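You operate a simulated robot arm through the tools that you are given. There is no shell and no other tool. Be economical: measure what you need, move in short steps, check, and stop when the job is done.

You are at the controls of a simulated robot arm. One attempt, no reset.

TASK
Press the press two counter key two times. Turn the press two steam timer to 2 seconds. Put the metal insert labelled "5" from the top of the cartridge shelf on the press one panel ledge and the metal insert labelled "7" on the press two panel ledge. Turn the press one steam timer to 12 seconds. Fetch the white dowel and stand it on top of the blue edge strip. Shut the blue lip. Any order will do. Set down upright: white dowel.

The check looks at the end state, three seconds after you hand in, the way a careful person would. Anything else that was tipped, shoved, dropped, spilled or broken makes it a failure.

THE ROBOT
A 6-joint arm with a four-finger gripper on a trunk, on a base that drives. Base frame: it is fixed to the floor where the robot stands at the start and does not move with it; the origin is under the middle of the robot, x ahead of it, y to its left, z up. Readings come in m, degrees, newtons and seconds.
With the tool pointing down near the work surface it reaches from about 0.2 to 0.68 m from the robot's upright axis, wherever it stands. Its first joint turns from -166.0 to 166.0 degrees. Places, roughly: blue edge strip (5x18x5 cm) [-5.4, 0.8, 0.9]; blue lip [-8.1, -5.8, 0.7]; metal insert [-1.5, 0.75, 1]; press one panel ledge (57x22 cm) [-3.44, 0.2, 0.92]; press one steam timer [-3.3, 0.2, 1.4]; press two counter key [0.5, 0, 1.2]; press two panel ledge (57x22 cm) [0.42, 0.2, 0.92]; press two steam timer [0.5, 0.2, 1.4]; white dowel (2x2x8 cm) [-5.3, 1.1, 0.9]. Payload 3.43 kg.
Tool frame: the origin (TCP) lies between the finger pads and is the grasp point; the fingertips stand 0.03 m ahead of it; z points along the fingers, y is the line along which they close. Largest opening 0.12 m; the body of the gripper starts 0.085 m behind the TCP.
Orientation is that of the tool frame in the base frame, as a unit quaternion [w, x, y, z]. With the fingers straight down and closing along the base's y, the tool's x points along the base's -x, its y along +y and its z along -z.

THE INTERFACE
- The arm moves only by the tool send_rows. Its arguments are lists of equal length, an entry for each row: "slide": the shift along the tool's x, y, z in m, a list of three; "turn": the turn, a rotation vector about the tool's x, y, z in degrees, a list of three; "grip": the finger opening in m, from 0 to 0.12. In form: {"slide": [[tx, ty, tz], ...], "turn": [[rx, ry, rz], ...], "grip": [grip, ...]}. A call has 1 to 20 rows; each row shifts and turns the commanded pose from where the row before left it, along the tool's axes as they then stand. A row lasts 0.2 s, in which the tool goes at most 0.05 m and 8.6 degrees; a call with a longer step from one row to the next is refused whole, and so is a gripper value outside its range. A pose out of reach is approached as far as the arm can. The call stops where the force on the tool passes 40 N (or 10 N more than at its start, if that is more) or the arm is blocked; 0.2 s more then pass. Each finger halts on what it meets, pressing with about 42 N; the grip force reading is that of the motor and also rises with nothing between the fingers. The clock runs only during rows and for 0.2 s after the last one: add rows that do not move to give the fingers time. It gives the time, the measured TCP pose, the force on the tool (base axes), the opening and the grip force at its end, in the units of the frame above (readings bear some noise), with the torque about the TCP (base axes, N m) and any sound that the robot's microphone picked up.
- Cameras (640 x 400 px; columns grow to the right, rows downward): "scene" is now at [0.0607, 0.1324, 1.813]; the picture's right is [-0.09, -1.00, 0.00], its down [-0.73, 0.06, -0.69] and it looks along [0.68, -0.06, -0.73] (base axes); focal length 248 px, centre (320, 200). "wrist" rides on the gripper at [0.071, -0.017, -0.121] in the tool frame; the picture's right is [0.23, 0.97, 0.00], its down [-0.81, 0.19, -0.55] and it looks along [-0.54, 0.13, 0.83] (tool axes); focal length 275 px, centre (320, 200).
- snapshot(camera): a new picture of that camera. No time passes.
- slide_trunk(by): slides the trunk up (or, below 0, down) by that many m; the arm and the scene camera ride with it, the base frame stays. It gives what a move gives, with no picture.
- steer(legs): drives the robot by 1 to 6 legs, each [ahead, left, turn to the left] in m, m and degrees, along the robot's own axes; the way and the turn of a leg run together, so that a leg with both is an arc; at most 1.5 m and 180 degrees a leg. The arm and the cameras ride along, it lands a little off, and it stops where it bumps. It gives what a move gives.
- aim_head(pan, tilt): turns the head with the scene camera to pan (to the left, within 120 degrees either way) and tilt (down, from -29 to 69), counted from straight ahead of the robot. It gives what a move gives.
- probe_pixels(camera, pixels): for up to 12 pixels [column, row] of the newest picture of that camera ("zoom" is the newest enlarged one), the place [x, y, z] in the base frame of the surface seen there, good to about 0.002 m. No time passes.
- close_up(camera, box): a new picture of the part [left, top, right, bottom] of that camera's present view, enlarged. No time passes.
- hand_in(): hands the job in; it is judged then, once.

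Go step by step. Measure first, check grasps and placings, and put right what went wrong. The budget is 110 turns and 98 pictures, counting those below and the enlarged ones. Unless the task says otherwise, let go and move clear before handing in.

The tools are called after "Emit:" by a JSON object that holds its "method" and its "body". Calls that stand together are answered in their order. send_rows: Moves the arm, as the interface text tells. Its arguments: {"type":"object","properties":{"slide":{"type":"array","items":{"type":"array","items":{"type":"number"}}},"turn":{"type":"array","items":{"type":"array","items":{"type":"number"}}},"grip":{"type":"array","items":{"type":"number"}}},"required":["slide","turn","grip"]} The other tools are called the same way: slide_trunk (by) slides the trunk up or down; steer (legs) drives the base; aim_head (pan, tilt) turns the head that bears the scene camera; snapshot (camera) takes a picture; probe_pixels (camera, pixels) gives the place of the surface under pixels of a picture; close_up (camera, box) takes an enlarged picture of a part of a camera's view; hand_in () hands the job in.

At the start:

```text
clock: 0.0
tool_pos: [0.4211, -0.0879, 1.5466]
ee_rot: [0.0, 0.0, 1.0, 0.0]
wrist_force: [-0.2, 0.1, -0.5]
torque: [-0.01, 0.01, -0.01]
width: 0.1199
finger_force: 0.0
trunk travel left (down, up): [-0.325, 0.115]
robot x, y, heading: [0.003, -0.0008, 0.1]
head pan, tilt: [-5.1, 46.7]
```

scene: 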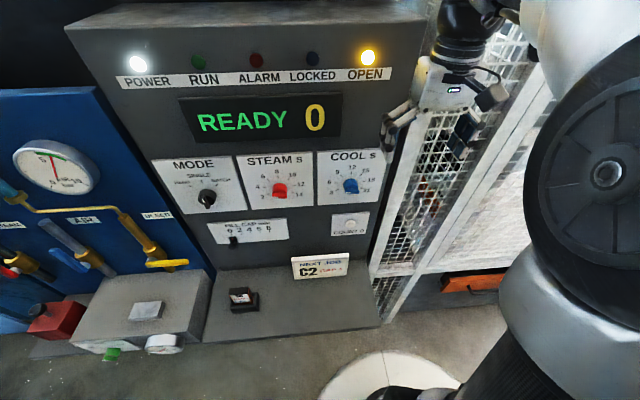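
wrist: 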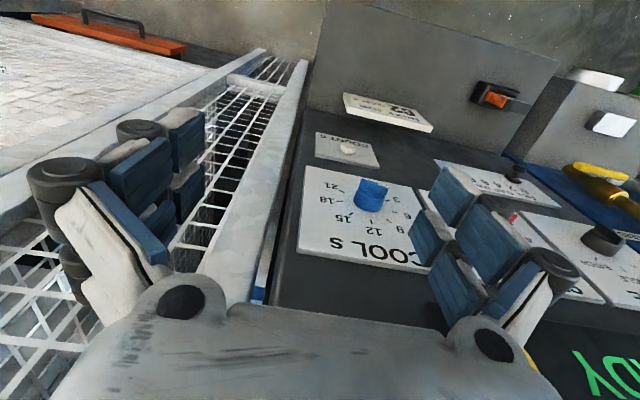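

The panel of press two is ahead: steam knob (red) near (279,190), counter key near (350,222). I'll look closer.

Emit:
{"method": "close_up", "body": {"camera": "scene", "box": [150, 140, 390, 290]}}

Emit:
{"method": "probe_pixels", "body": {"camera": "scene", "pixels": [[279, 190], [350, 222], [350, 186], [207, 197], [260, 165], [300, 205], [320, 310], [243, 298], [320, 255], [360, 212], [338, 232], [140, 290]]}}

```text
2.67 times, centred on (270, 215) of scene
```

zoom: 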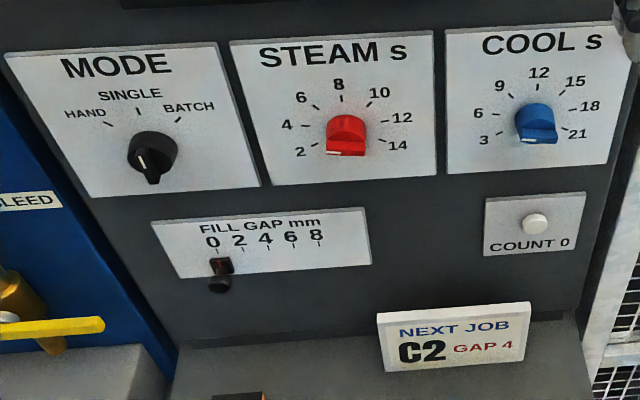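

```text
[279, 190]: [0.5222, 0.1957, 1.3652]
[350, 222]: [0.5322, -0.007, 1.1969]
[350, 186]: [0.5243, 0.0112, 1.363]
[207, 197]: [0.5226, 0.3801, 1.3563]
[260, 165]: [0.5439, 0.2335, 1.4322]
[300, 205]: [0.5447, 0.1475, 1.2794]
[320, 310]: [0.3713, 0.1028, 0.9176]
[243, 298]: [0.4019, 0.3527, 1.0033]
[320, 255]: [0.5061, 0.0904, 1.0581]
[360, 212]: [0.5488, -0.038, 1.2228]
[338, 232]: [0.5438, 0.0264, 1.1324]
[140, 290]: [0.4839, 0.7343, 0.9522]
```

I'll zoom on the steam knob and the key for their detail.

Emit:
{"method": "close_up", "body": {"camera": "scene", "box": [240, 155, 320, 205]}}

Emit:
{"method": "close_up", "body": {"camera": "scene", "box": [210, 240, 370, 340]}}

```text
8.00 times, centred on (280, 180) of scene
```

zoom: 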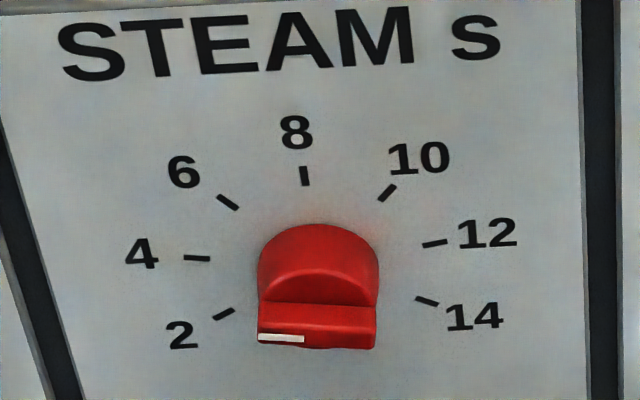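

```text
4.00 times, centred on (290, 290) of scene
```

zoom: 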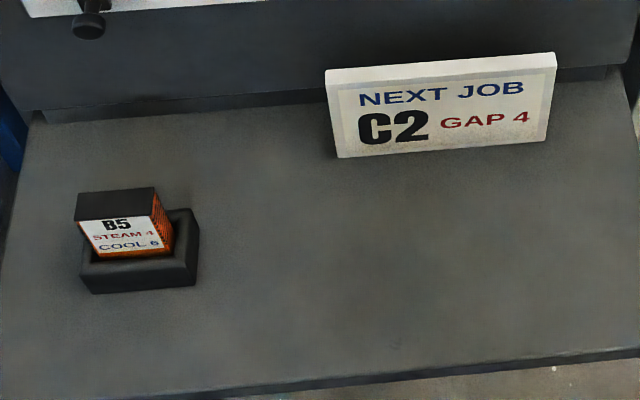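

The steam knob bar lies about horizontal, white mark on the left. I'll probe the tick marks to get angles.

Emit:
{"method": "close_up", "body": {"camera": "scene", "box": [240, 155, 320, 205]}}

Emit:
{"method": "probe_pixels", "body": {"camera": "zoom", "pixels": [[223, 314], [197, 258], [228, 202], [304, 176], [387, 193], [435, 243], [427, 301], [264, 338], [300, 339], [370, 335], [318, 320], [318, 240]]}}

Emit:
{"method": "close_up", "body": {"camera": "scene", "box": [320, 200, 384, 240]}}

```text
8.00 times, centred on (280, 180) of scene
```

zoom: 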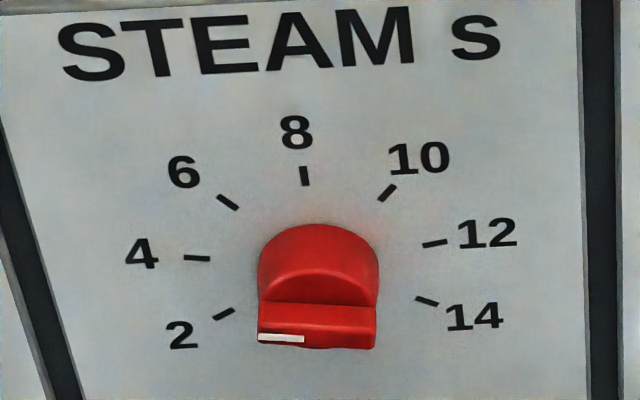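

```text
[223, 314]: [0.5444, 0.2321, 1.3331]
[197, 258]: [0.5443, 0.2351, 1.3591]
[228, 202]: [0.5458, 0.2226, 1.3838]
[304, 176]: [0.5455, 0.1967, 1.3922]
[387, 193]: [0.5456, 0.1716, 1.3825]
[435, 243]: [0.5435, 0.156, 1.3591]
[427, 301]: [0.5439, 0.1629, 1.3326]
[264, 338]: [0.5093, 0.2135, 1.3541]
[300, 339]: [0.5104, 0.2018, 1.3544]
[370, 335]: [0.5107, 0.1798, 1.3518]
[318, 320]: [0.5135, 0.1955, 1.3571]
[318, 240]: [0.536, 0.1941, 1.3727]
```

```text
10.00 times, centred on (352, 220) of scene
```

zoom: 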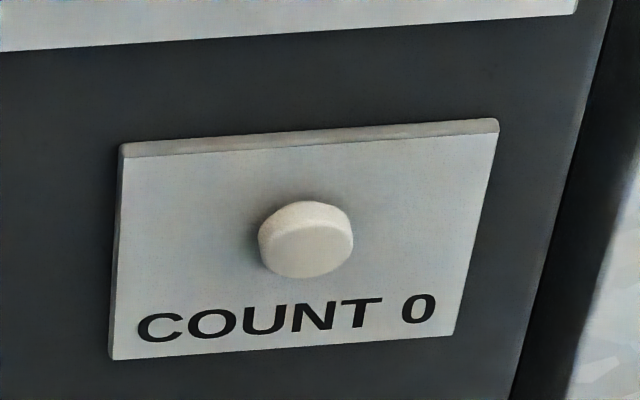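

Ticks sit 40° apart about centre (y 0.1965, z 1.352); bar points near 4 now. I'll first turn the tool horizontal (facing the panel), fingers closed.

Emit:
{"method": "send_rows", "body": {"slide": [[0, 0.007, 0], [0, 0.007, 0], [0, 0.007, 0], [0, 0.007, 0], [0, 0.007, 0], [0, 0.007, 0], [0, 0.007, 0], [0, 0.007, 0], [0, 0.007, 0], [0, 0.007, 0], [0, 0.007, 0], [0, 0.004, 0]], "turn": [[0, -7.5, 0], [0, -7.5, 0], [0, -7.5, 0], [0, -7.5, 0], [0, -7.5, 0], [0, -7.5, 0], [0, -7.5, 0], [0, -7.5, 0], [0, -7.5, 0], [0, -7.5, 0], [0, -7.5, 0], [0, -7.5, 0]], "grip": [0.06, 0, 0, 0, 0, 0, 0, 0, 0, 0, 0, 0]}}

```text
clock: 2.6
tool_pos: [0.4463, -0.005, 1.5728]
ee_rot: [0.642, -0.015, 0.766, 0.027]
wrist_force: [1.5, -0.3, 0.5]
torque: [-0.04, 0.02, 0.0]
width: 0.0
finger_force: 33.4
out of reach, approached as far as the arm can: row 10, 11, 12
trunk travel left (down, up): [-0.325, 0.115]
robot x, y, heading: [-0.0018, 0.0013, -0.1]
head pan, tilt: [-5.1, 46.7]
```

Nearly horizontal but short of reach at this height; I'll lower the tool toward key height.

Emit:
{"method": "send_rows", "body": {"slide": [[0.045, 0, 0], [0.045, 0, 0], [0.045, 0, 0], [0.045, 0, 0], [0.045, 0, 0], [0.045, 0, 0], [0.045, 0, 0], [0.035, 0, 0], [0, 0, 0]], "turn": [[0, 0, 0], [0, 0, 0], [0, 0, 0], [0, 0, 0], [0, 0, 0], [0, 0, 0], [0, 0, 0], [0, 0, 0], [0, 0, 0]], "grip": [0, 0, 0, 0, 0, 0, 0, 0, 0]}}

```text
clock: 3.7
tool_pos: [0.5177, -0.0202, 1.47]
ee_rot: [0.647, -0.018, 0.761, 0.029]
wrist_force: [-10.8, -0.8, 3.9]
torque: [0.0, 0.0, -0.05]
width: 0.0
finger_force: 33.6
out of reach, approached as far as the arm can: row 1, 2, 3, 4, 5
trunk travel left (down, up): [-0.325, 0.115]
robot x, y, heading: [0.0022, 0.0011, -0.2]
head pan, tilt: [-5.1, 46.7]
stopped in row 5: the force on the tool passed its limit at 108 N (the readings are from after the stop); the commanded pose is now the measured one
```

It drifted forward and touched the panel around (0.547,-0.02,1.465). Back off, then look.

Emit:
{"method": "send_rows", "body": {"slide": [[0, 0, -0.03], [0, 0, -0.04], [0, 0, -0.03]], "turn": [[0, 0, 0], [0, 0, 0], [0, 0, 0]], "grip": [0, 0, 0]}}

Emit:
{"method": "snapshot", "body": {"camera": "scene"}}

```text
clock: 4.5
tool_pos: [0.4841, -0.0412, 1.5268]
ee_rot: [0.645, -0.018, 0.763, 0.029]
wrist_force: [-0.7, 0.5, 0.5]
torque: [0.01, -0.04, -0.03]
width: 0.0002
finger_force: 33.7
out of reach, approached as far as the arm can: row 1, 2, 3
trunk travel left (down, up): [-0.325, 0.115]
robot x, y, heading: [0.0004, -0.0012, 0.2]
head pan, tilt: [-5.1, 46.7]
```

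```text
90 pictures are left
```

scene: 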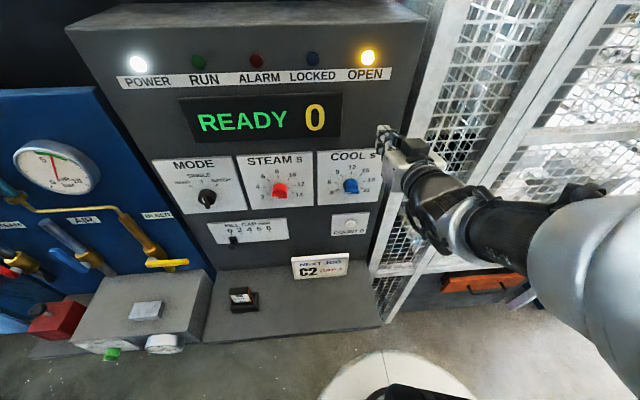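

The arm is cramped this close; I'll back the base 0.25 m for room.

Emit:
{"method": "steer", "body": {"legs": [[-0.25, 0, 0]]}}

```text
clock: 6.3
tool_pos: [0.2371, -0.0389, 1.5253]
ee_rot: [0.645, -0.02, 0.763, 0.031]
wrist_force: [0.3, -0.8, 0.8]
torque: [0.03, 0.02, 0.01]
width: 0.0
finger_force: 33.4
trunk travel left (down, up): [-0.325, 0.115]
robot x, y, heading: [-0.2456, -0.0038, 0.2]
head pan, tilt: [-5.1, 46.7]
```

Now level the tool and lower it.

Emit:
{"method": "send_rows", "body": {"slide": [[0, 0, 0], [0, 0, 0], [0, 0, 0], [0.045, 0.003, 0.01], [0.045, 0.003, 0.01], [0.045, 0.003, 0.01], [0.045, 0.003, 0.01], [0.045, 0.003, 0.01], [0.045, 0.003, 0.01], [0.045, 0.003, 0.01], [0, 0, 0]], "turn": [[2, -5, 0], [1.9, -4.5, -0.5], [0, 0, 0], [0, 0, 0], [0, 0, 0], [0, 0, 0], [0, 0, 0], [0, 0, 0], [0, 0, 0], [0, 0, 0], [0, 0, 0]], "grip": [0, 0, 0, 0, 0, 0, 0, 0, 0, 0, 0]}}

```text
clock: 8.7
tool_pos: [0.3799, -0.0886, 1.3192]
ee_rot: [0.7, 0.024, 0.712, 0.038]
wrist_force: [-0.9, -0.7, 0.5]
torque: [0.01, 0.02, 0.0]
width: 0.0
finger_force: 33.7
out of reach, approached as far as the arm can: row 1, 2, 4, 5, 6, 7, 8, 9, 10
trunk travel left (down, up): [-0.325, 0.115]
robot x, y, heading: [-0.2461, 0.0022, 0.5]
head pan, tilt: [-5.1, 46.7]
```

Emit:
{"method": "snapshot", "body": {"camera": "scene"}}

Emit:
{"method": "send_rows", "body": {"slide": [[0, 0, 0], [0, 0, 0], [0, 0, 0]], "turn": [[0, 0, 0], [0, 0, 0], [0, 0, 0]], "grip": [0, 0, 0]}}

```text
89 pictures are left
```

scene: 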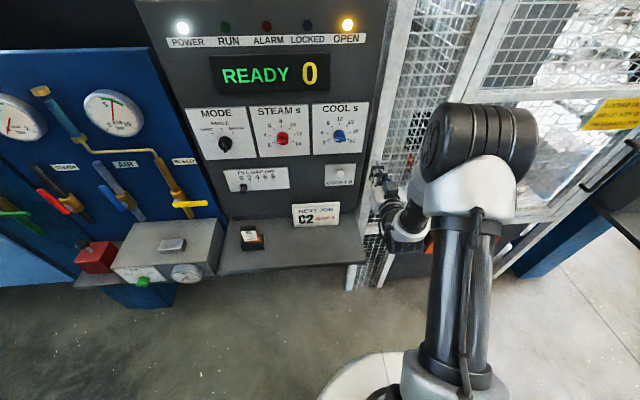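

```text
clock: 9.5
tool_pos: [0.3815, -0.0877, 1.3182]
ee_rot: [0.7, 0.025, 0.713, 0.038]
wrist_force: [-0.3, -0.3, 0.3]
torque: [0.0, -0.01, -0.02]
width: 0.0
finger_force: 33.3
trunk travel left (down, up): [-0.325, 0.115]
robot x, y, heading: [-0.2423, 0.0032, 0.4]
head pan, tilt: [-5.1, 46.7]
```

Arm posture is now elbow-up and roomy. I'll move to in front of the key (y −0.007, z 1.20).

Emit:
{"method": "send_rows", "body": {"slide": [[0, 0, 0], [0.02, 0.016, 0], [0.02, 0.016, 0], [0.02, 0.016, 0], [0.02, 0.016, 0], [0.02, 0.016, 0], [0.018, 0.0, 0], [0, 0, 0]], "turn": [[0, -1, -5], [0, 0, 0], [0, 0, 0], [0, 0, 0], [0, 0, 0], [0, 0, 0], [0, 0, 0], [0, 0, 0]], "grip": [0, 0, 0, 0, 0, 0, 0, 0]}}

```text
clock: 11.3
tool_pos: [0.404, -0.0896, 1.2325]
ee_rot: [0.699, 0.031, 0.713, 0.047]
wrist_force: [0.4, 0.2, -0.9]
torque: [-0.02, 0.0, 0.03]
width: 0.0
finger_force: 33.6
out of reach, approached as far as the arm can: row 1, 2, 3, 4, 5, 6, 7
trunk travel left (down, up): [-0.325, 0.115]
robot x, y, heading: [-0.243, 0.0018, 0.2]
head pan, tilt: [-5.1, 46.7]
```

It's stuck on a joint limit, forearm too steep. I'll back off 0.15 m and lower the trunk so the forearm comes more level.

Emit:
{"method": "steer", "body": {"legs": [[-0.15, 0, 0]]}}

Emit:
{"method": "slide_trunk", "body": {"by": -0.2}}

Emit:
{"method": "send_rows", "body": {"slide": [[-0.03, 0.005, 0], [-0.03, 0.005, 0], [-0.03, 0.01, 0], [-0.03, 0.01, 0], [-0.03, 0.01, 0], [-0.03, 0.01, 0], [0, 0.01, 0], [0, 0.01, 0], [0, 0.01, 0]], "turn": [[0, 0, 0], [0, 0, 0], [0, 0, 0], [0, 0, 0], [0, 0, 0], [0, 0, 0], [0, 0, 0], [0, 0, 0], [0, 0, 0]], "grip": [0, 0, 0, 0, 0, 0, 0, 0, 0]}}

Emit:
{"method": "snapshot", "body": {"camera": "scene"}}

```text
clock: 12.7
tool_pos: [0.2528, -0.0905, 1.2341]
ee_rot: [0.699, 0.03, 0.713, 0.049]
wrist_force: [-0.8, 0.0, -0.5]
torque: [0.04, -0.02, 0.0]
width: 0.0
finger_force: 33.2
trunk travel left (down, up): [-0.325, 0.115]
robot x, y, heading: [-0.3958, -0.0029, 0.5]
head pan, tilt: [-5.1, 46.7]
```

```text
clock: 14.8
tool_pos: [0.2527, -0.0907, 1.0337]
ee_rot: [0.699, 0.029, 0.713, 0.049]
wrist_force: [0.1, 0.9, 0.1]
torque: [0.0, -0.02, 0.01]
width: 0.0
finger_force: 33.5
trunk travel left (down, up): [-0.125, 0.315]
robot x, y, heading: [-0.3982, 0.0027, 0.7]
head pan, tilt: [-5.1, 46.7]
```

```text
clock: 16.8
tool_pos: [0.2496, -0.0726, 1.2263]
ee_rot: [0.698, 0.027, 0.714, 0.053]
wrist_force: [0.3, -0.6, 0.5]
torque: [0.0, 0.02, 0.01]
width: 0.0
finger_force: 33.0
out of reach, approached as far as the arm can: row 4, 6, 7, 8, 9
trunk travel left (down, up): [-0.125, 0.315]
robot x, y, heading: [-0.3983, -0.0026, 0.5]
head pan, tilt: [-5.1, 46.7]
```

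```text
88 pictures are left
```

scene: 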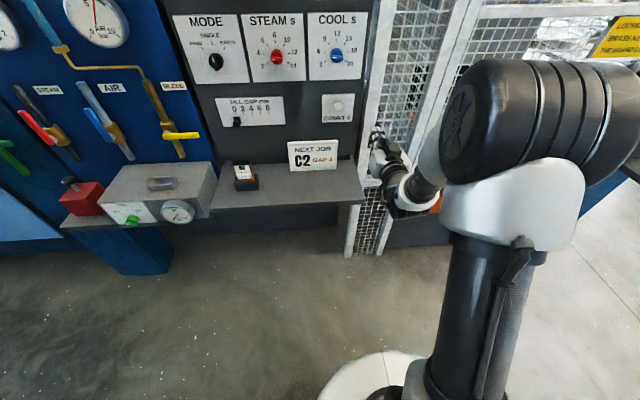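

Upward motion is fine, only sideways is limited, so I'll use base strafing for y. Shift left 0.055 m, then drop and advance toward the key.

Emit:
{"method": "steer", "body": {"legs": [[0, 0.056, 0]]}}

Emit:
{"method": "send_rows", "body": {"slide": [[0.024, 0, 0.02], [0, 0, 0.04], [0, 0, 0.04], [0, 0, 0.04], [0, 0, 0.03], [0, 0, 0]], "turn": [[0, 0, 0], [0, 0, 0], [0, 0, 0], [0, 0, 0], [0, 0, 0], [0, 0, 0]], "grip": [0, 0, 0, 0, 0, 0]}}

```text
clock: 17.8
tool_pos: [0.2488, -0.0153, 1.2252]
ee_rot: [0.698, 0.026, 0.714, 0.051]
wrist_force: [0.2, 0.4, 0.0]
torque: [-0.01, -0.02, -0.01]
width: 0.0001
finger_force: 33.3
trunk travel left (down, up): [-0.125, 0.315]
robot x, y, heading: [-0.4013, 0.0496, 0.6]
head pan, tilt: [-5.1, 46.7]
```

```text
clock: 19.2
tool_pos: [0.4152, -0.0207, 1.1986]
ee_rot: [0.697, 0.024, 0.714, 0.054]
wrist_force: [0.3, -0.4, -0.1]
torque: [0.01, 0.01, 0.02]
width: 0.0002
finger_force: 33.6
out of reach, approached as far as the arm can: row 2, 4
trunk travel left (down, up): [-0.125, 0.315]
robot x, y, heading: [-0.3982, 0.0499, 0.4]
head pan, tilt: [-5.1, 46.7]
```

Emit:
{"method": "steer", "body": {"legs": [[0, 0.013, 0]]}}

Emit:
{"method": "snapshot", "body": {"camera": "wrist"}}

Emit:
{"method": "close_up", "body": {"camera": "scene", "box": [300, 70, 428, 150]}}

```text
clock: 19.9
tool_pos: [0.4157, -0.007, 1.1988]
ee_rot: [0.697, 0.022, 0.714, 0.054]
wrist_force: [0.1, 1.2, 0.5]
torque: [-0.01, 0.01, -0.02]
width: 0.0
finger_force: 33.4
trunk travel left (down, up): [-0.125, 0.315]
robot x, y, heading: [-0.3982, 0.0662, 0.4]
head pan, tilt: [-5.1, 46.7]
```

```text
87 pictures are left
```

wrist: 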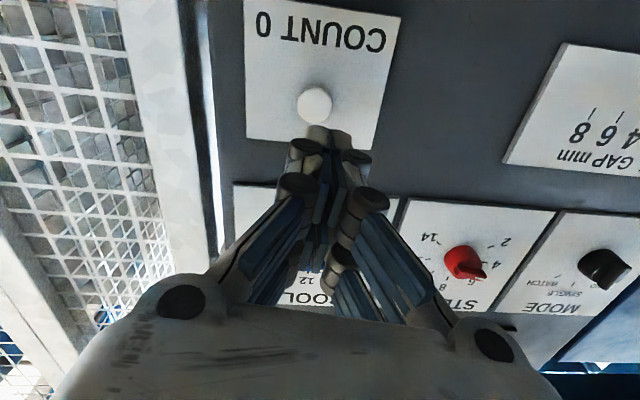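

```text
5.00 times, centred on (364, 110) of scene
```

zoom: 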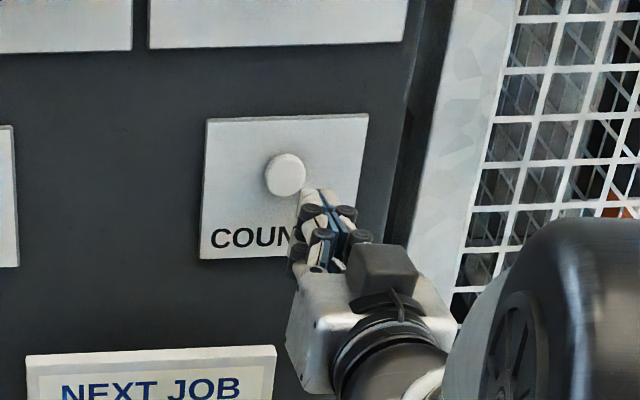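

The key sits at wrist (314,104), just ahead of the tips. Probe it for alignment.

Emit:
{"method": "probe_pixels", "body": {"camera": "wrist", "pixels": [[314, 104], [330, 104], [298, 104], [314, 90], [318, 132], [260, 90], [465, 262]]}}

```text
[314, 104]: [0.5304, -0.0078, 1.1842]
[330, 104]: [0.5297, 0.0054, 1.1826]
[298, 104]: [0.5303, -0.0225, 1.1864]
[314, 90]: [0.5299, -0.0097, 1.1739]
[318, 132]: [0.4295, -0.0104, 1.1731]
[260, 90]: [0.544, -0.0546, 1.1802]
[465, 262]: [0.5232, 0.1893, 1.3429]
```

Emit:
{"method": "send_rows", "body": {"slide": [[0.009, -0.004, 0.02], [0, 0, 0.03], [0, 0, 0.025], [0, 0, 0]], "turn": [[0, 0, 0], [0, 0, 0], [0, 0, 0], [0, 0, 0]], "grip": [0, 0, 0, 0]}}

Emit:
{"method": "snapshot", "body": {"camera": "wrist"}}

```text
clock: 20.9
tool_pos: [0.4901, -0.0042, 1.1874]
ee_rot: [0.697, 0.024, 0.714, 0.054]
wrist_force: [-0.4, 0.6, 0.2]
torque: [0.0, -0.02, -0.01]
width: 0.0
finger_force: 33.4
trunk travel left (down, up): [-0.125, 0.315]
robot x, y, heading: [-0.3977, 0.0661, 0.8]
head pan, tilt: [-5.1, 46.7]
```

```text
85 pictures are left
```

wrist: 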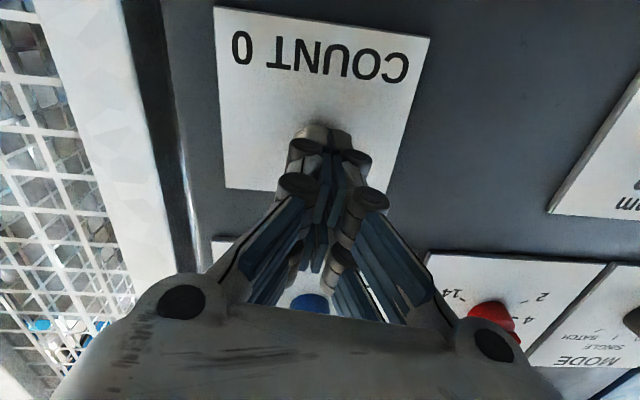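

Tips are lined up on the key, ~1 cm away. Press gently.

Emit:
{"method": "send_rows", "body": {"slide": [[0, 0, 0.006], [0, 0, 0.003], [0, 0, 0.002], [0, 0, 0.002], [0, 0, 0.002]], "turn": [[0, 0, 0], [0, 0, 0], [0, 0, 0], [0, 0, 0], [0, 0, 0]], "grip": [0, 0, 0, 0, 0]}}

```text
clock: 22.1
tool_pos: [0.505, -0.0072, 1.1875]
ee_rot: [0.697, 0.024, 0.714, 0.054]
wrist_force: [-1.1, -0.4, 0.7]
torque: [-0.02, -0.03, 0.01]
width: 0.0002
finger_force: 33.9
trunk travel left (down, up): [-0.125, 0.315]
robot x, y, heading: [-0.3959, 0.067, 0.4]
head pan, tilt: [-5.1, 46.7]
heard: click
```

Heard a click. Check the counter text and continue with a retreat.

Emit:
{"method": "send_rows", "body": {"slide": [[0, 0, -0.015], [0, 0, -0.015], [0, 0, 0]], "turn": [[0, 0, 0], [0, 0, 0], [0, 0, 0]], "grip": [0, 0, 0]}}

Emit:
{"method": "snapshot", "body": {"camera": "wrist"}}

```text
clock: 22.9
tool_pos: [0.4745, -0.0092, 1.1885]
ee_rot: [0.697, 0.024, 0.714, 0.055]
wrist_force: [-0.3, 1.2, -0.7]
torque: [-0.01, -0.01, 0.02]
width: 0.0001
finger_force: 33.6
trunk travel left (down, up): [-0.125, 0.315]
robot x, y, heading: [-0.3979, 0.068, 0.5]
head pan, tilt: [-5.1, 46.7]
```

```text
84 pictures are left
```

wrist: 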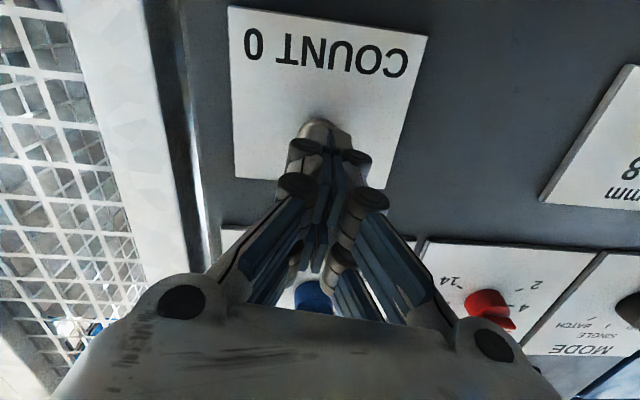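

The plate text still reads "COUNT 0"; the display "READY 0" may be the counter, so check with the head raised.

Emit:
{"method": "aim_head", "body": {"pan": -5, "tilt": 15}}

Emit:
{"method": "snapshot", "body": {"camera": "scene"}}

```text
clock: 23.9
tool_pos: [0.475, -0.0082, 1.19]
ee_rot: [0.697, 0.024, 0.714, 0.054]
wrist_force: [0.4, 0.1, -0.1]
torque: [0.01, -0.03, -0.01]
width: 0.0004
finger_force: 33.5
trunk travel left (down, up): [-0.125, 0.315]
robot x, y, heading: [-0.3956, 0.0647, 0.5]
head pan, tilt: [-5.0, 15.0]
```

```text
83 pictures are left
```

scene: 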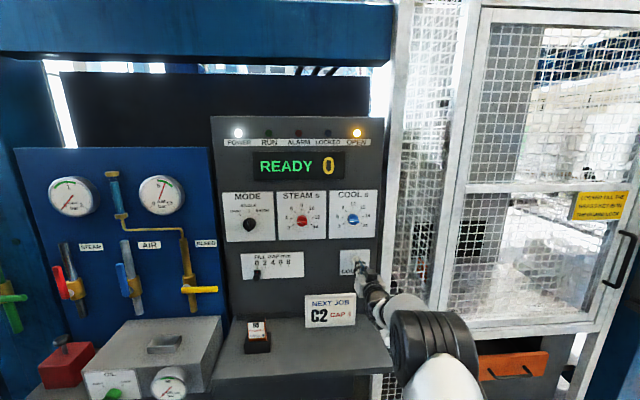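

A click registered and the display stays READY 0 (the key is a zero-count key). Press a second time the same way.

Emit:
{"method": "send_rows", "body": {"slide": [[0, 0, 0.015], [0, 0, 0.006], [0, 0, 0.003], [0, 0, 0.002], [0, 0, 0.002], [0, 0, 0.002]], "turn": [[0, 0, 0], [0, 0, 0], [0, 0, 0], [0, 0, 0], [0, 0, 0], [0, 0, 0]], "grip": [0, 0, 0, 0, 0, 0]}}

Emit:
{"method": "send_rows", "body": {"slide": [[0, 0, -0.03], [0, 0, -0.03], [0, 0, -0.03], [0, 0, 0]], "turn": [[0, 0, 0], [0, 0, 0], [0, 0, 0], [0, 0, 0]], "grip": [0, 0, 0, 0]}}

Emit:
{"method": "close_up", "body": {"camera": "scene", "box": [210, 110, 390, 280]}}

```text
clock: 25.3
tool_pos: [0.5059, -0.007, 1.1876]
ee_rot: [0.697, 0.022, 0.714, 0.054]
wrist_force: [-1.3, 0.4, 0.6]
torque: [0.03, -0.02, 0.03]
width: 0.0
finger_force: 33.1
trunk travel left (down, up): [-0.125, 0.315]
robot x, y, heading: [-0.3971, 0.0663, 0.7]
head pan, tilt: [-5.0, 15.0]
heard: click
```

```text
clock: 26.3
tool_pos: [0.415, -0.01, 1.192]
ee_rot: [0.697, 0.024, 0.714, 0.054]
wrist_force: [-1.0, -0.3, -0.9]
torque: [-0.02, -0.03, -0.01]
width: 0.0
finger_force: 33.2
trunk travel left (down, up): [-0.125, 0.315]
robot x, y, heading: [-0.3977, 0.0636, 0.5]
head pan, tilt: [-5.0, 15.0]
```

```text
2.35 times, centred on (300, 195) of scene
```

zoom: 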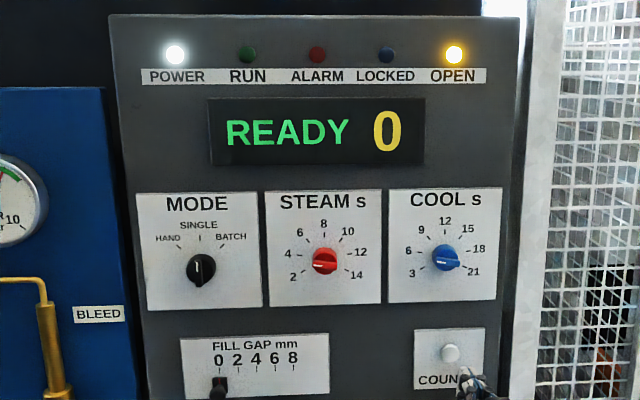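

Two clicks heard. Now measure the steam knob from this flatter view.

Emit:
{"method": "close_up", "body": {"camera": "scene", "box": [278, 190, 328, 240]}}

Emit:
{"method": "probe_pixels", "body": {"camera": "scene", "pixels": [[302, 221], [311, 221], [293, 221], [302, 210], [283, 205]]}}

```text
8.00 times, centred on (303, 215) of scene
```

zoom: 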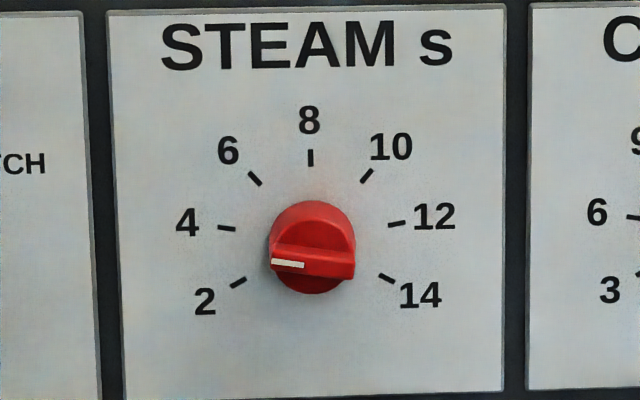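

```text
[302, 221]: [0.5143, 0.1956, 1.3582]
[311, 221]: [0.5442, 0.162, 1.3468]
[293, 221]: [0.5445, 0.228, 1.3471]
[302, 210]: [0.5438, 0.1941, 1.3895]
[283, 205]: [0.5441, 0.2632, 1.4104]
```

Knob points at 4 (−83° approx). Raise the trunk 0.165, strafe left 0.2, and roll the tool 90° with a partly open grip.

Emit:
{"method": "slide_trunk", "body": {"by": 0.163}}

Emit:
{"method": "steer", "body": {"legs": [[0, 0.2, 0]]}}

Emit:
{"method": "send_rows", "body": {"slide": [[0, 0, 0], [0, 0, 0], [0, 0, 0], [0, 0, 0], [0, 0, 0], [0, 0, 0], [0, 0, 0], [0, 0, 0], [0, 0, 0], [0, 0, 0], [0, 0, 0], [0, 0, 0]], "turn": [[0, 0, 8], [0, 0, 8], [0, 0, 8], [0, 0, 8], [0, 0, 8], [0, 0, 8], [0, 0, 8], [0, 0, 8], [0, 0, 8], [0, 0, 8], [0, 0, 5], [0, 0, 0]], "grip": [0.045, 0.045, 0.045, 0.045, 0.045, 0.045, 0.045, 0.045, 0.045, 0.045, 0.045, 0.045]}}

```text
clock: 28.2
tool_pos: [0.4173, -0.0106, 1.3546]
ee_rot: [0.697, 0.023, 0.714, 0.054]
wrist_force: [0.3, -0.8, -0.5]
torque: [0.01, -0.04, 0.03]
width: 0.0
finger_force: 33.1
trunk travel left (down, up): [-0.288, 0.152]
robot x, y, heading: [-0.3974, 0.0664, 0.6]
head pan, tilt: [-5.0, 15.0]
```

```text
clock: 29.8
tool_pos: [0.4145, 0.1925, 1.3555]
ee_rot: [0.697, 0.023, 0.714, 0.054]
wrist_force: [-0.1, 1.2, -0.3]
torque: [0.03, -0.02, -0.04]
width: 0.0002
finger_force: 34.2
trunk travel left (down, up): [-0.288, 0.152]
robot x, y, heading: [-0.4044, 0.266, 0.7]
head pan, tilt: [-5.0, 15.0]
```

```text
clock: 32.4
tool_pos: [0.4151, 0.1916, 1.3554]
ee_rot: [0.477, 0.5, 0.51, 0.512]
wrist_force: [0.4, 0.4, 0.3]
torque: [0.02, 0.0, 0.0]
width: 0.0451
finger_force: 0.1
trunk travel left (down, up): [-0.288, 0.152]
robot x, y, heading: [-0.3986, 0.2642, 0.8]
head pan, tilt: [-5.0, 15.0]
```

Roll succeeded. Correct small tilt, align roll with the bar (about +8°), and check the wrist view.

Emit:
{"method": "send_rows", "body": {"slide": [[0.0045, -0.0035, 0.02], [0, 0, 0.02], [0, 0, 0]], "turn": [[-1.2, -2.6, 0], [0, 0, 8], [0, 0, 0]], "grip": [0.045, 0.045, 0.045]}}

Emit:
{"method": "snapshot", "body": {"camera": "wrist"}}

Emit:
{"method": "close_up", "body": {"camera": "scene", "box": [200, 160, 360, 260]}}

```text
clock: 33.2
tool_pos: [0.4586, 0.1704, 1.358]
ee_rot: [0.453, 0.538, 0.461, 0.541]
wrist_force: [-0.4, 0.1, 0.4]
torque: [0.06, 0.0, -0.02]
width: 0.045
finger_force: 0.1
out of reach, approached as far as the arm can: row 1, 2
trunk travel left (down, up): [-0.288, 0.152]
robot x, y, heading: [-0.3984, 0.2677, 0.5]
head pan, tilt: [-5.0, 15.0]
```

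```text
80 pictures are left
```

wrist: 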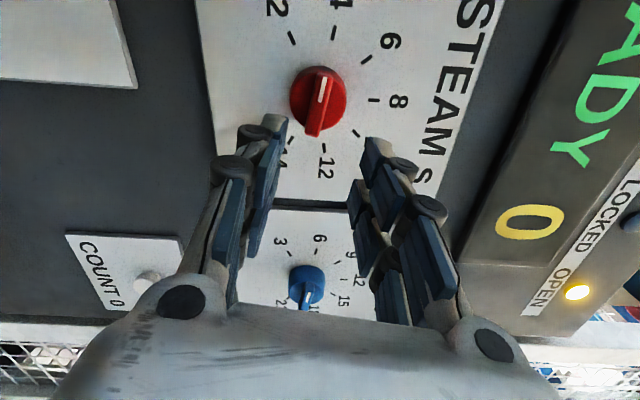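

```text
4.00 times, centred on (280, 210) of scene
```

zoom: 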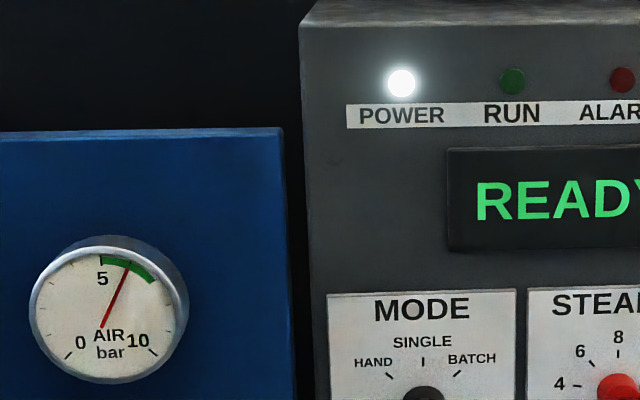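

The tool is now straight; strafe left 0.026 to centre on the knob and fix z.

Emit:
{"method": "steer", "body": {"legs": [[0, 0.026, 0]]}}

Emit:
{"method": "send_rows", "body": {"slide": [[-0.001, -0.006, 0], [0, 0, 0]], "turn": [[0, 0, 0], [0, 0, 0]], "grip": [0.045, 0.045]}}

Emit:
{"method": "close_up", "body": {"camera": "wrist", "box": [200, 60, 440, 210]}}

```text
clock: 34.0
tool_pos: [0.4592, 0.1966, 1.3579]
ee_rot: [0.453, 0.538, 0.461, 0.54]
wrist_force: [0.0, 0.7, 0.1]
torque: [-0.03, -0.01, -0.11]
width: 0.0453
finger_force: 0.0
trunk travel left (down, up): [-0.288, 0.152]
robot x, y, heading: [-0.4005, 0.2936, 0.3]
head pan, tilt: [-5.0, 15.0]
```

```text
clock: 34.6
tool_pos: [0.4587, 0.1961, 1.3511]
ee_rot: [0.454, 0.537, 0.462, 0.541]
wrist_force: [-0.9, 0.5, 0.1]
torque: [0.02, -0.02, -0.03]
width: 0.0448
finger_force: 0.0
trunk travel left (down, up): [-0.288, 0.152]
robot x, y, heading: [-0.4028, 0.2972, 0.6]
head pan, tilt: [-5.0, 15.0]
```

```text
2.67 times, centred on (320, 135) of wrist
```

zoom: 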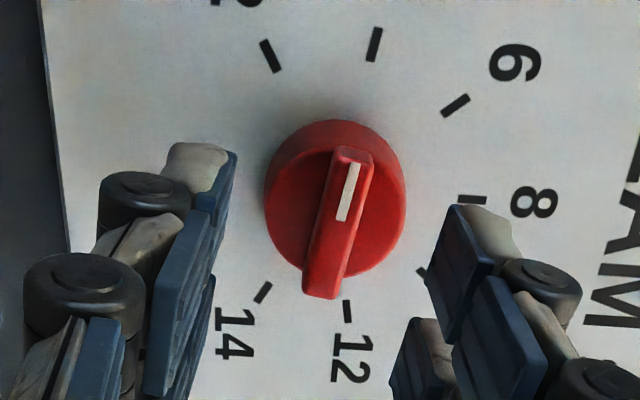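

Bar is aligned between fingers. Probe depth of disc vs bar.

Emit:
{"method": "probe_pixels", "body": {"camera": "zoom", "pixels": [[295, 230], [375, 230], [352, 180], [322, 285], [270, 200], [400, 200], [230, 170], [470, 220]]}}

```text
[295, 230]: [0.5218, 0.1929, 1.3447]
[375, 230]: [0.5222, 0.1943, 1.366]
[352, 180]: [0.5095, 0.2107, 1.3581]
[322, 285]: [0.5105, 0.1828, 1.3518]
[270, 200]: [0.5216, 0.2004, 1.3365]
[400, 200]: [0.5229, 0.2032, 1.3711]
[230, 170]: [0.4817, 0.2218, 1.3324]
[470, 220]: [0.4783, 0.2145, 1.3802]
```

Emit:
{"method": "send_rows", "body": {"slide": [[0, 0.0025, 0.015], [0, 0, 0.014], [0, 0, 0], [0, 0, 0], [0, 0, 0], [0, 0, 0]], "turn": [[0, 0, 0], [0, 0, 0], [0, 0, 0], [0, 0, 0], [0, 0, 0], [0, 0, 0]], "grip": [0.045, 0.045, 0.02, 0.005, 0.005, 0.005]}}

Emit:
{"method": "snapshot", "body": {"camera": "wrist"}}

```text
clock: 36.0
tool_pos: [0.4892, 0.1943, 1.3545]
ee_rot: [0.454, 0.538, 0.461, 0.54]
wrist_force: [-0.2, 0.8, -0.8]
torque: [0.01, 0.03, 0.11]
width: 0.0102
finger_force: 34.9
trunk travel left (down, up): [-0.288, 0.152]
robot x, y, heading: [-0.3986, 0.294, 0.4]
head pan, tilt: [-5.0, 15.0]
```

```text
77 pictures are left
```

wrist: 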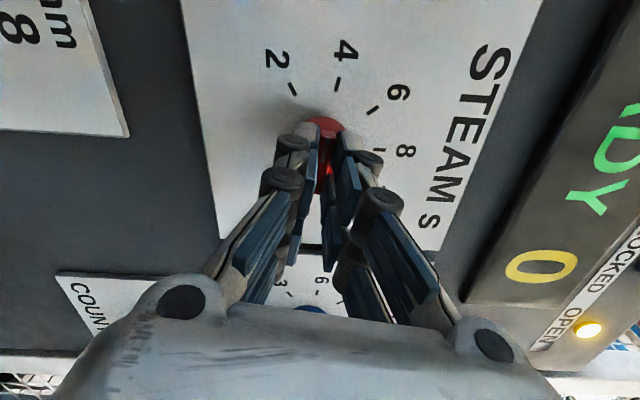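

Bar gripped at 10 mm. Turn −40° toward 2.

Emit:
{"method": "send_rows", "body": {"slide": [[0, 0, 0], [0, 0, 0], [0, 0, 0], [0, 0, 0], [0, 0, 0], [0, 0, 0], [0, 0, 0], [0, 0, 0], [0, 0, 0]], "turn": [[0, 0, -5], [0, 0, -5], [0, 0, -5], [0, 0, -5], [0, 0, -5], [0, 0, -5], [0, 0, -5], [0, 0, -5], [0, 0, 0]], "grip": [0.005, 0.005, 0.005, 0.005, 0.005, 0.005, 0.005, 0.005, 0.005]}}

Emit:
{"method": "send_rows", "body": {"slide": [[0, 0, 0], [0, 0, 0], [0, 0, 0], [0, 0, -0.02], [0, 0, -0.02]], "turn": [[0, 0, 0], [0, 0, 0], [0, 0, 0], [0, 0, 0], [0, 0, 0]], "grip": [0.025, 0.045, 0.045, 0.045, 0.045]}}

Emit:
{"method": "snapshot", "body": {"camera": "wrist"}}

```text
clock: 38.0
tool_pos: [0.4888, 0.1967, 1.356]
ee_rot: [0.612, 0.346, 0.618, 0.352]
wrist_force: [10.3, -0.8, 8.7]
torque: [0.22, 0.39, 1.0]
width: 0.0099
finger_force: 43.6
trunk travel left (down, up): [-0.288, 0.152]
robot x, y, heading: [-0.402, 0.2969, 0.6]
head pan, tilt: [-5.0, 15.0]
```

```text
clock: 39.2
tool_pos: [0.4463, 0.1935, 1.3534]
ee_rot: [0.611, 0.347, 0.619, 0.352]
wrist_force: [-0.3, 0.0, 0.4]
torque: [0.0, 0.0, -0.02]
width: 0.0449
finger_force: 0.1
trunk travel left (down, up): [-0.288, 0.152]
robot x, y, heading: [-0.3975, 0.2929, 0.7]
head pan, tilt: [-5.0, 15.0]
```

```text
76 pictures are left
```

wrist: 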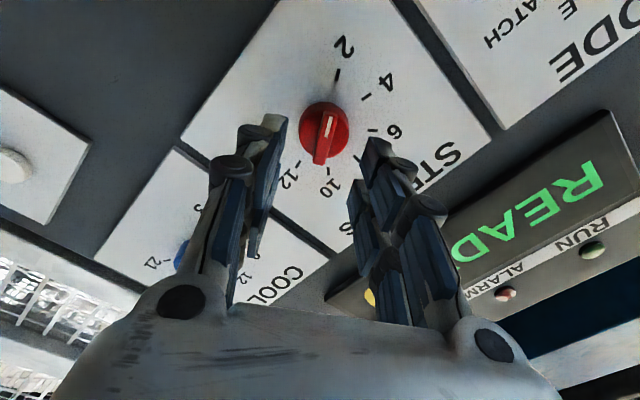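

Knob followed and seems to point at 2. Verify with the scene camera.

Emit:
{"method": "aim_head", "body": {"pan": -10, "tilt": 25}}

Emit:
{"method": "snapshot", "body": {"camera": "scene"}}

Emit:
{"method": "close_up", "body": {"camera": "wrist", "box": [260, 20, 420, 190]}}

```text
clock: 39.9
tool_pos: [0.4468, 0.1961, 1.3534]
ee_rot: [0.611, 0.346, 0.619, 0.353]
wrist_force: [0.4, 0.0, -0.5]
torque: [-0.03, -0.01, -0.01]
width: 0.0451
finger_force: 0.1
trunk travel left (down, up): [-0.288, 0.152]
robot x, y, heading: [-0.4006, 0.2944, 0.6]
head pan, tilt: [-10.0, 25.0]
```

```text
75 pictures are left
```

scene: 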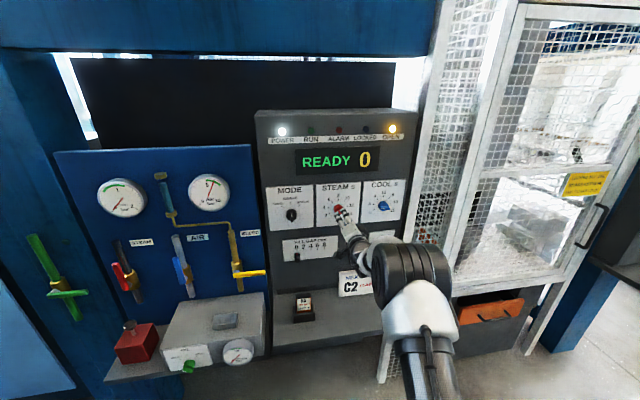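

```text
2.35 times, centred on (340, 105) of wrist
```

zoom: 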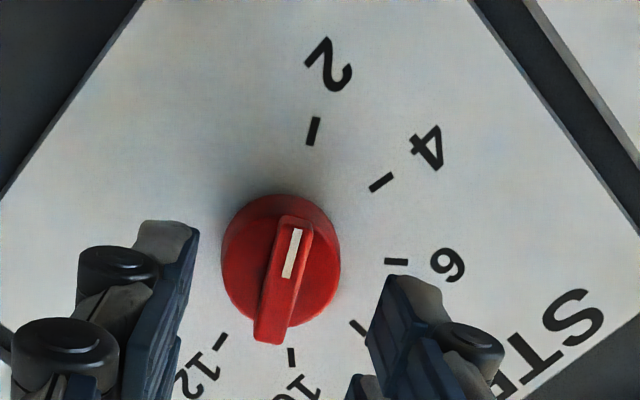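

Steam timer of press two is on 2. Back off and look around toward the left/rear for the cartridge shelf.

Emit:
{"method": "steer", "body": {"legs": [[-0.35, 0, 0]]}}

Emit:
{"method": "aim_head", "body": {"pan": 110, "tilt": 30}}

Emit:
{"method": "snapshot", "body": {"camera": "scene"}}

Emit:
{"method": "aim_head", "body": {"pan": -110, "tilt": 30}}

Emit:
{"method": "snapshot", "body": {"camera": "scene"}}

```text
clock: 42.2
tool_pos: [0.1027, 0.1893, 1.3537]
ee_rot: [0.611, 0.347, 0.618, 0.353]
wrist_force: [-0.1, -0.4, 0.6]
torque: [0.03, 0.06, 0.03]
width: 0.045
finger_force: 0.1
trunk travel left (down, up): [-0.288, 0.152]
robot x, y, heading: [-0.7454, 0.2889, 0.2]
head pan, tilt: [-10.0, 25.0]
```

```text
clock: 44.2
tool_pos: [0.104, 0.1898, 1.3533]
ee_rot: [0.612, 0.348, 0.617, 0.352]
wrist_force: [0.3, -0.5, 0.6]
torque: [-0.01, -0.01, 0.02]
width: 0.0451
finger_force: 0.0
trunk travel left (down, up): [-0.288, 0.152]
robot x, y, heading: [-0.7449, 0.2897, 0.2]
head pan, tilt: [110.0, 30.0]
```

```text
73 pictures are left
```

scene: 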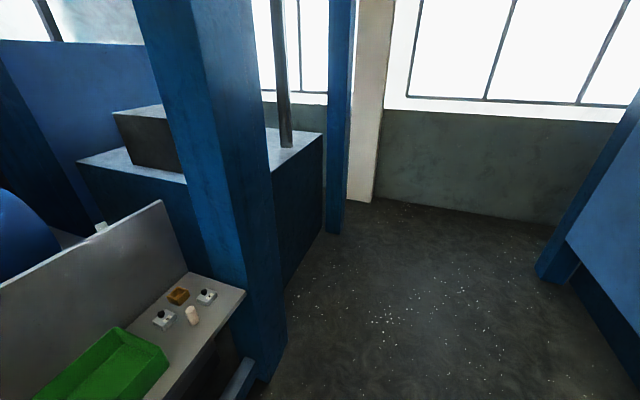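

```text
clock: 47.3
tool_pos: [0.1039, 0.1899, 1.353]
ee_rot: [0.611, 0.347, 0.618, 0.352]
wrist_force: [0.3, 1.4, -1.1]
torque: [-0.02, 0.02, -0.01]
width: 0.0451
finger_force: 0.0
trunk travel left (down, up): [-0.288, 0.152]
robot x, y, heading: [-0.7439, 0.2878, 0.4]
head pan, tilt: [-110.0, 30.0]
```

```text
72 pictures are left
```

scene: 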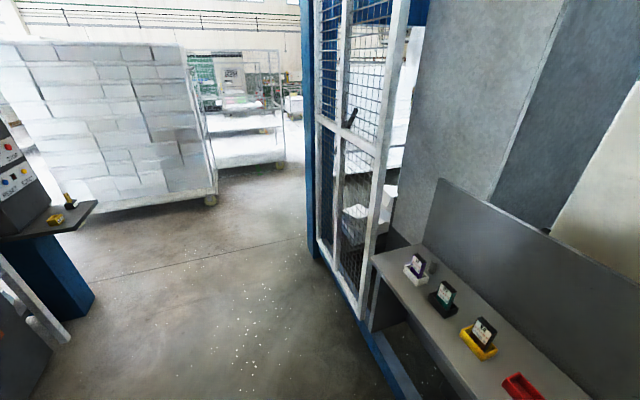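

The left bench has small items near (185,305). Look back there with a zoom, pan 110 and steeper.

Emit:
{"method": "aim_head", "body": {"pan": 119, "tilt": 45}}

Emit:
{"method": "snapshot", "body": {"camera": "scene"}}

Emit:
{"method": "probe_pixels", "body": {"camera": "scene", "pixels": [[50, 180], [100, 250], [150, 210], [60, 320], [200, 100], [30, 380], [300, 200]]}}

```text
clock: 50.6
tool_pos: [0.1032, 0.1895, 1.3526]
ee_rot: [0.612, 0.347, 0.618, 0.352]
wrist_force: [-0.4, 0.9, 0.4]
torque: [-0.01, 0.01, 0.04]
width: 0.0451
finger_force: 0.0
trunk travel left (down, up): [-0.288, 0.152]
robot x, y, heading: [-0.7483, 0.2917, 0.3]
head pan, tilt: [119.0, 45.0]
```

```text
71 pictures are left
```

scene: 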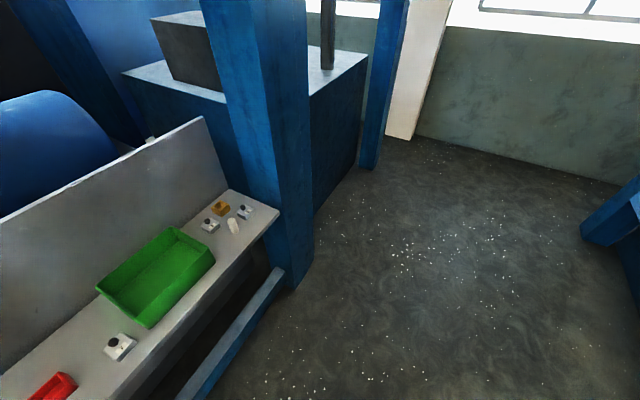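

```text
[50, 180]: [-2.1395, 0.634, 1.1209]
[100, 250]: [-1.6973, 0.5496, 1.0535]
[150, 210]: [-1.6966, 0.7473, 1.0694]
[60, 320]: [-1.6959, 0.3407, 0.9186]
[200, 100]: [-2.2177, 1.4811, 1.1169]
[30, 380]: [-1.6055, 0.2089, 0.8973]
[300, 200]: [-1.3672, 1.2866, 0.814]
```

Emit:
{"method": "close_up", "body": {"camera": "scene", "box": [190, 190, 270, 240]}}

Emit:
{"method": "probe_pixels", "body": {"camera": "zoom", "pixels": [[160, 280], [170, 250], [430, 180], [360, 300], [240, 140], [300, 220], [600, 180], [160, 270]]}}

Emit:
{"method": "close_up", "body": {"camera": "scene", "box": [20, 300, 180, 400]}}

```text
8.00 times, centred on (230, 215) of scene
```

zoom: 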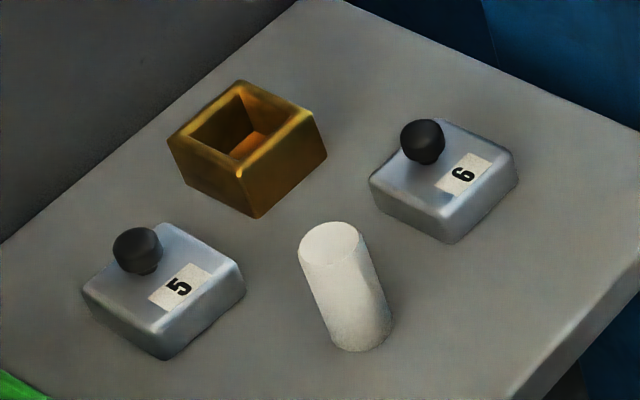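

```text
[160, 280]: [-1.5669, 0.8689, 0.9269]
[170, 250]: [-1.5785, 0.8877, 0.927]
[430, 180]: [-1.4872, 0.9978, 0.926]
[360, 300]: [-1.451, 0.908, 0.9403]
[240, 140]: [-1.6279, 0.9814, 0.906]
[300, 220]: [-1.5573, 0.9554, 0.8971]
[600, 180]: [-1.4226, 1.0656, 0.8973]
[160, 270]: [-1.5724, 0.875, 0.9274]
```

```text
4.00 times, centred on (100, 350) of scene
```

zoom: 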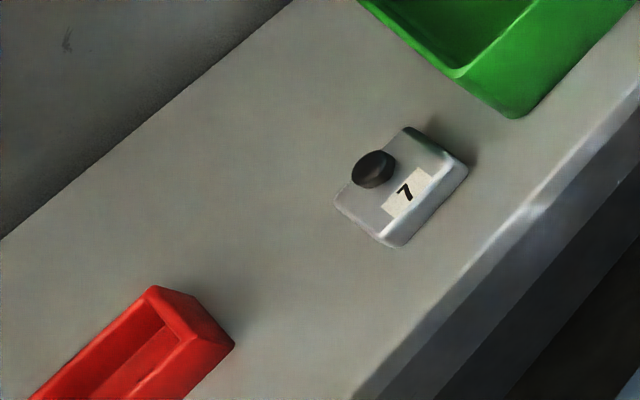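

Inserts 5 (y≈0.87) and 7 are both found. Probe the 7.

Emit:
{"method": "probe_pixels", "body": {"camera": "zoom", "pixels": [[372, 165], [408, 195], [335, 200], [405, 130], [466, 165], [395, 245], [300, 150], [470, 60], [430, 300]]}}

```text
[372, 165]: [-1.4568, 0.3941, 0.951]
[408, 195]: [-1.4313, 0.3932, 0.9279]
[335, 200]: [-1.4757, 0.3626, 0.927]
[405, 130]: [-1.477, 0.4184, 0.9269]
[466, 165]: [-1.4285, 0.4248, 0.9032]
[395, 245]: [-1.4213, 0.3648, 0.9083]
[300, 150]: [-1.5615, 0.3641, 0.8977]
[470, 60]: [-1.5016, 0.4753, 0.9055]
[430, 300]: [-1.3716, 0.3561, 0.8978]
```

I'll retract the arm: unroll, back off and pitch the tool to point down.

Emit:
{"method": "send_rows", "body": {"slide": [[0, 0, -0.035], [0, 0, -0.035], [0, 0, -0.035], [0, 0, -0.035], [0, 0, -0.035], [0, 0, -0.035], [0, 0, 0], [0, 0, 0], [0, 0, 0], [0, 0, 0], [0, 0, 0], [0, 0, 0], [0, 0, 0], [0, 0, 0], [0, 0, 0], [0, 0, 0], [0, 0, 0]], "turn": [[0, 0, -8.3], [0, 0, -8.3], [0, 0, -8.3], [0, 0, -8.3], [0, 0, -8.3], [0, 0, -8.3], [0, 8.2, 0], [0, 8.2, 0], [0, 8.2, 0], [0, 8.2, 0], [0, 8.2, 0], [0, 8.2, 0], [0, 8.2, 0], [0, 8.2, 0], [0, 8.2, 0], [0, 8.2, 0], [0, 8.2, 0]], "grip": [0.12, 0.12, 0.12, 0.12, 0.12, 0.12, 0.12, 0.12, 0.12, 0.12, 0.12, 0.12, 0.12, 0.12, 0.12, 0.12, 0.12]}}

```text
clock: 54.2
tool_pos: [-0.105, 0.1872, 1.3527]
ee_rot: [-0.006, -0.005, 0.997, 0.082]
wrist_force: [-0.3, 0.6, 0.4]
torque: [0.0, 0.07, 0.03]
width: 0.1199
finger_force: 0.1
trunk travel left (down, up): [-0.288, 0.152]
robot x, y, heading: [-0.7411, 0.2933, 0.4]
head pan, tilt: [119.0, 45.0]
```

Level the tool, tuck it closer, and turn round to face the shelf.

Emit:
{"method": "send_rows", "body": {"slide": [[0.04, 0, 0], [0.04, 0, 0], [0.04, 0, 0], [0.04, 0, 0], [0.04, 0, 0], [0, 0, 0]], "turn": [[4.7, 0, 0], [4.7, 0, 0], [0, 0, 0], [0, 0, 0], [0, 0, 0], [0, 0, 0]], "grip": [0.12, 0.12, 0.12, 0.12, 0.12, 0.12]}}

Emit:
{"method": "steer", "body": {"legs": [[0, 0, 179.6]]}}

Emit:
{"method": "aim_head", "body": {"pan": 0, "tilt": 45}}

Emit:
{"method": "snapshot", "body": {"camera": "scene"}}

```text
clock: 55.6
tool_pos: [-0.3092, 0.1828, 1.3534]
ee_rot: [-0.005, -0.005, 1.0, 0.0]
wrist_force: [0.9, 0.5, -0.3]
torque: [0.0, 0.01, -0.02]
width: 0.12
finger_force: 0.0
trunk travel left (down, up): [-0.288, 0.152]
robot x, y, heading: [-0.7448, 0.2922, 0.2]
head pan, tilt: [119.0, 45.0]
```

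```text
clock: 63.2
tool_pos: [-1.1718, 0.4193, 1.3535]
ee_rot: [0.001, 1.0, -0.017, 0.005]
wrist_force: [0.0, 0.6, -1.1]
torque: [-0.02, 0.01, 0.03]
width: 0.1202
finger_force: 0.1
trunk travel left (down, up): [-0.288, 0.152]
robot x, y, heading: [-0.7464, 0.292, 177.5]
head pan, tilt: [119.0, 45.0]
```

```text
clock: 65.2
tool_pos: [-1.1733, 0.4197, 1.3535]
ee_rot: [0.001, 1.0, -0.018, 0.005]
wrist_force: [0.7, 0.5, 0.9]
torque: [-0.01, 0.0, -0.01]
width: 0.1201
finger_force: 0.0
trunk travel left (down, up): [-0.288, 0.152]
robot x, y, heading: [-0.7406, 0.2876, 177.8]
head pan, tilt: [0.0, 45.0]
```

```text
68 pictures are left
```

scene: 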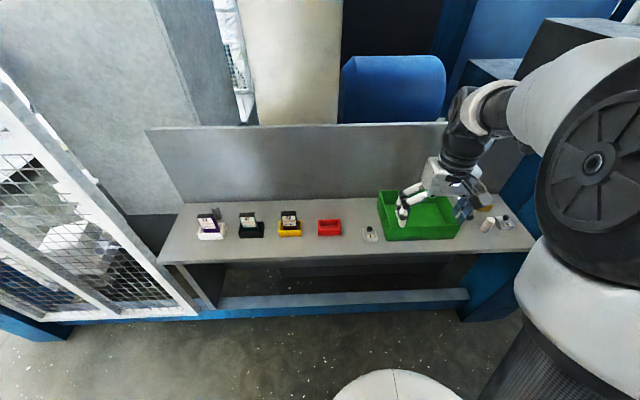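

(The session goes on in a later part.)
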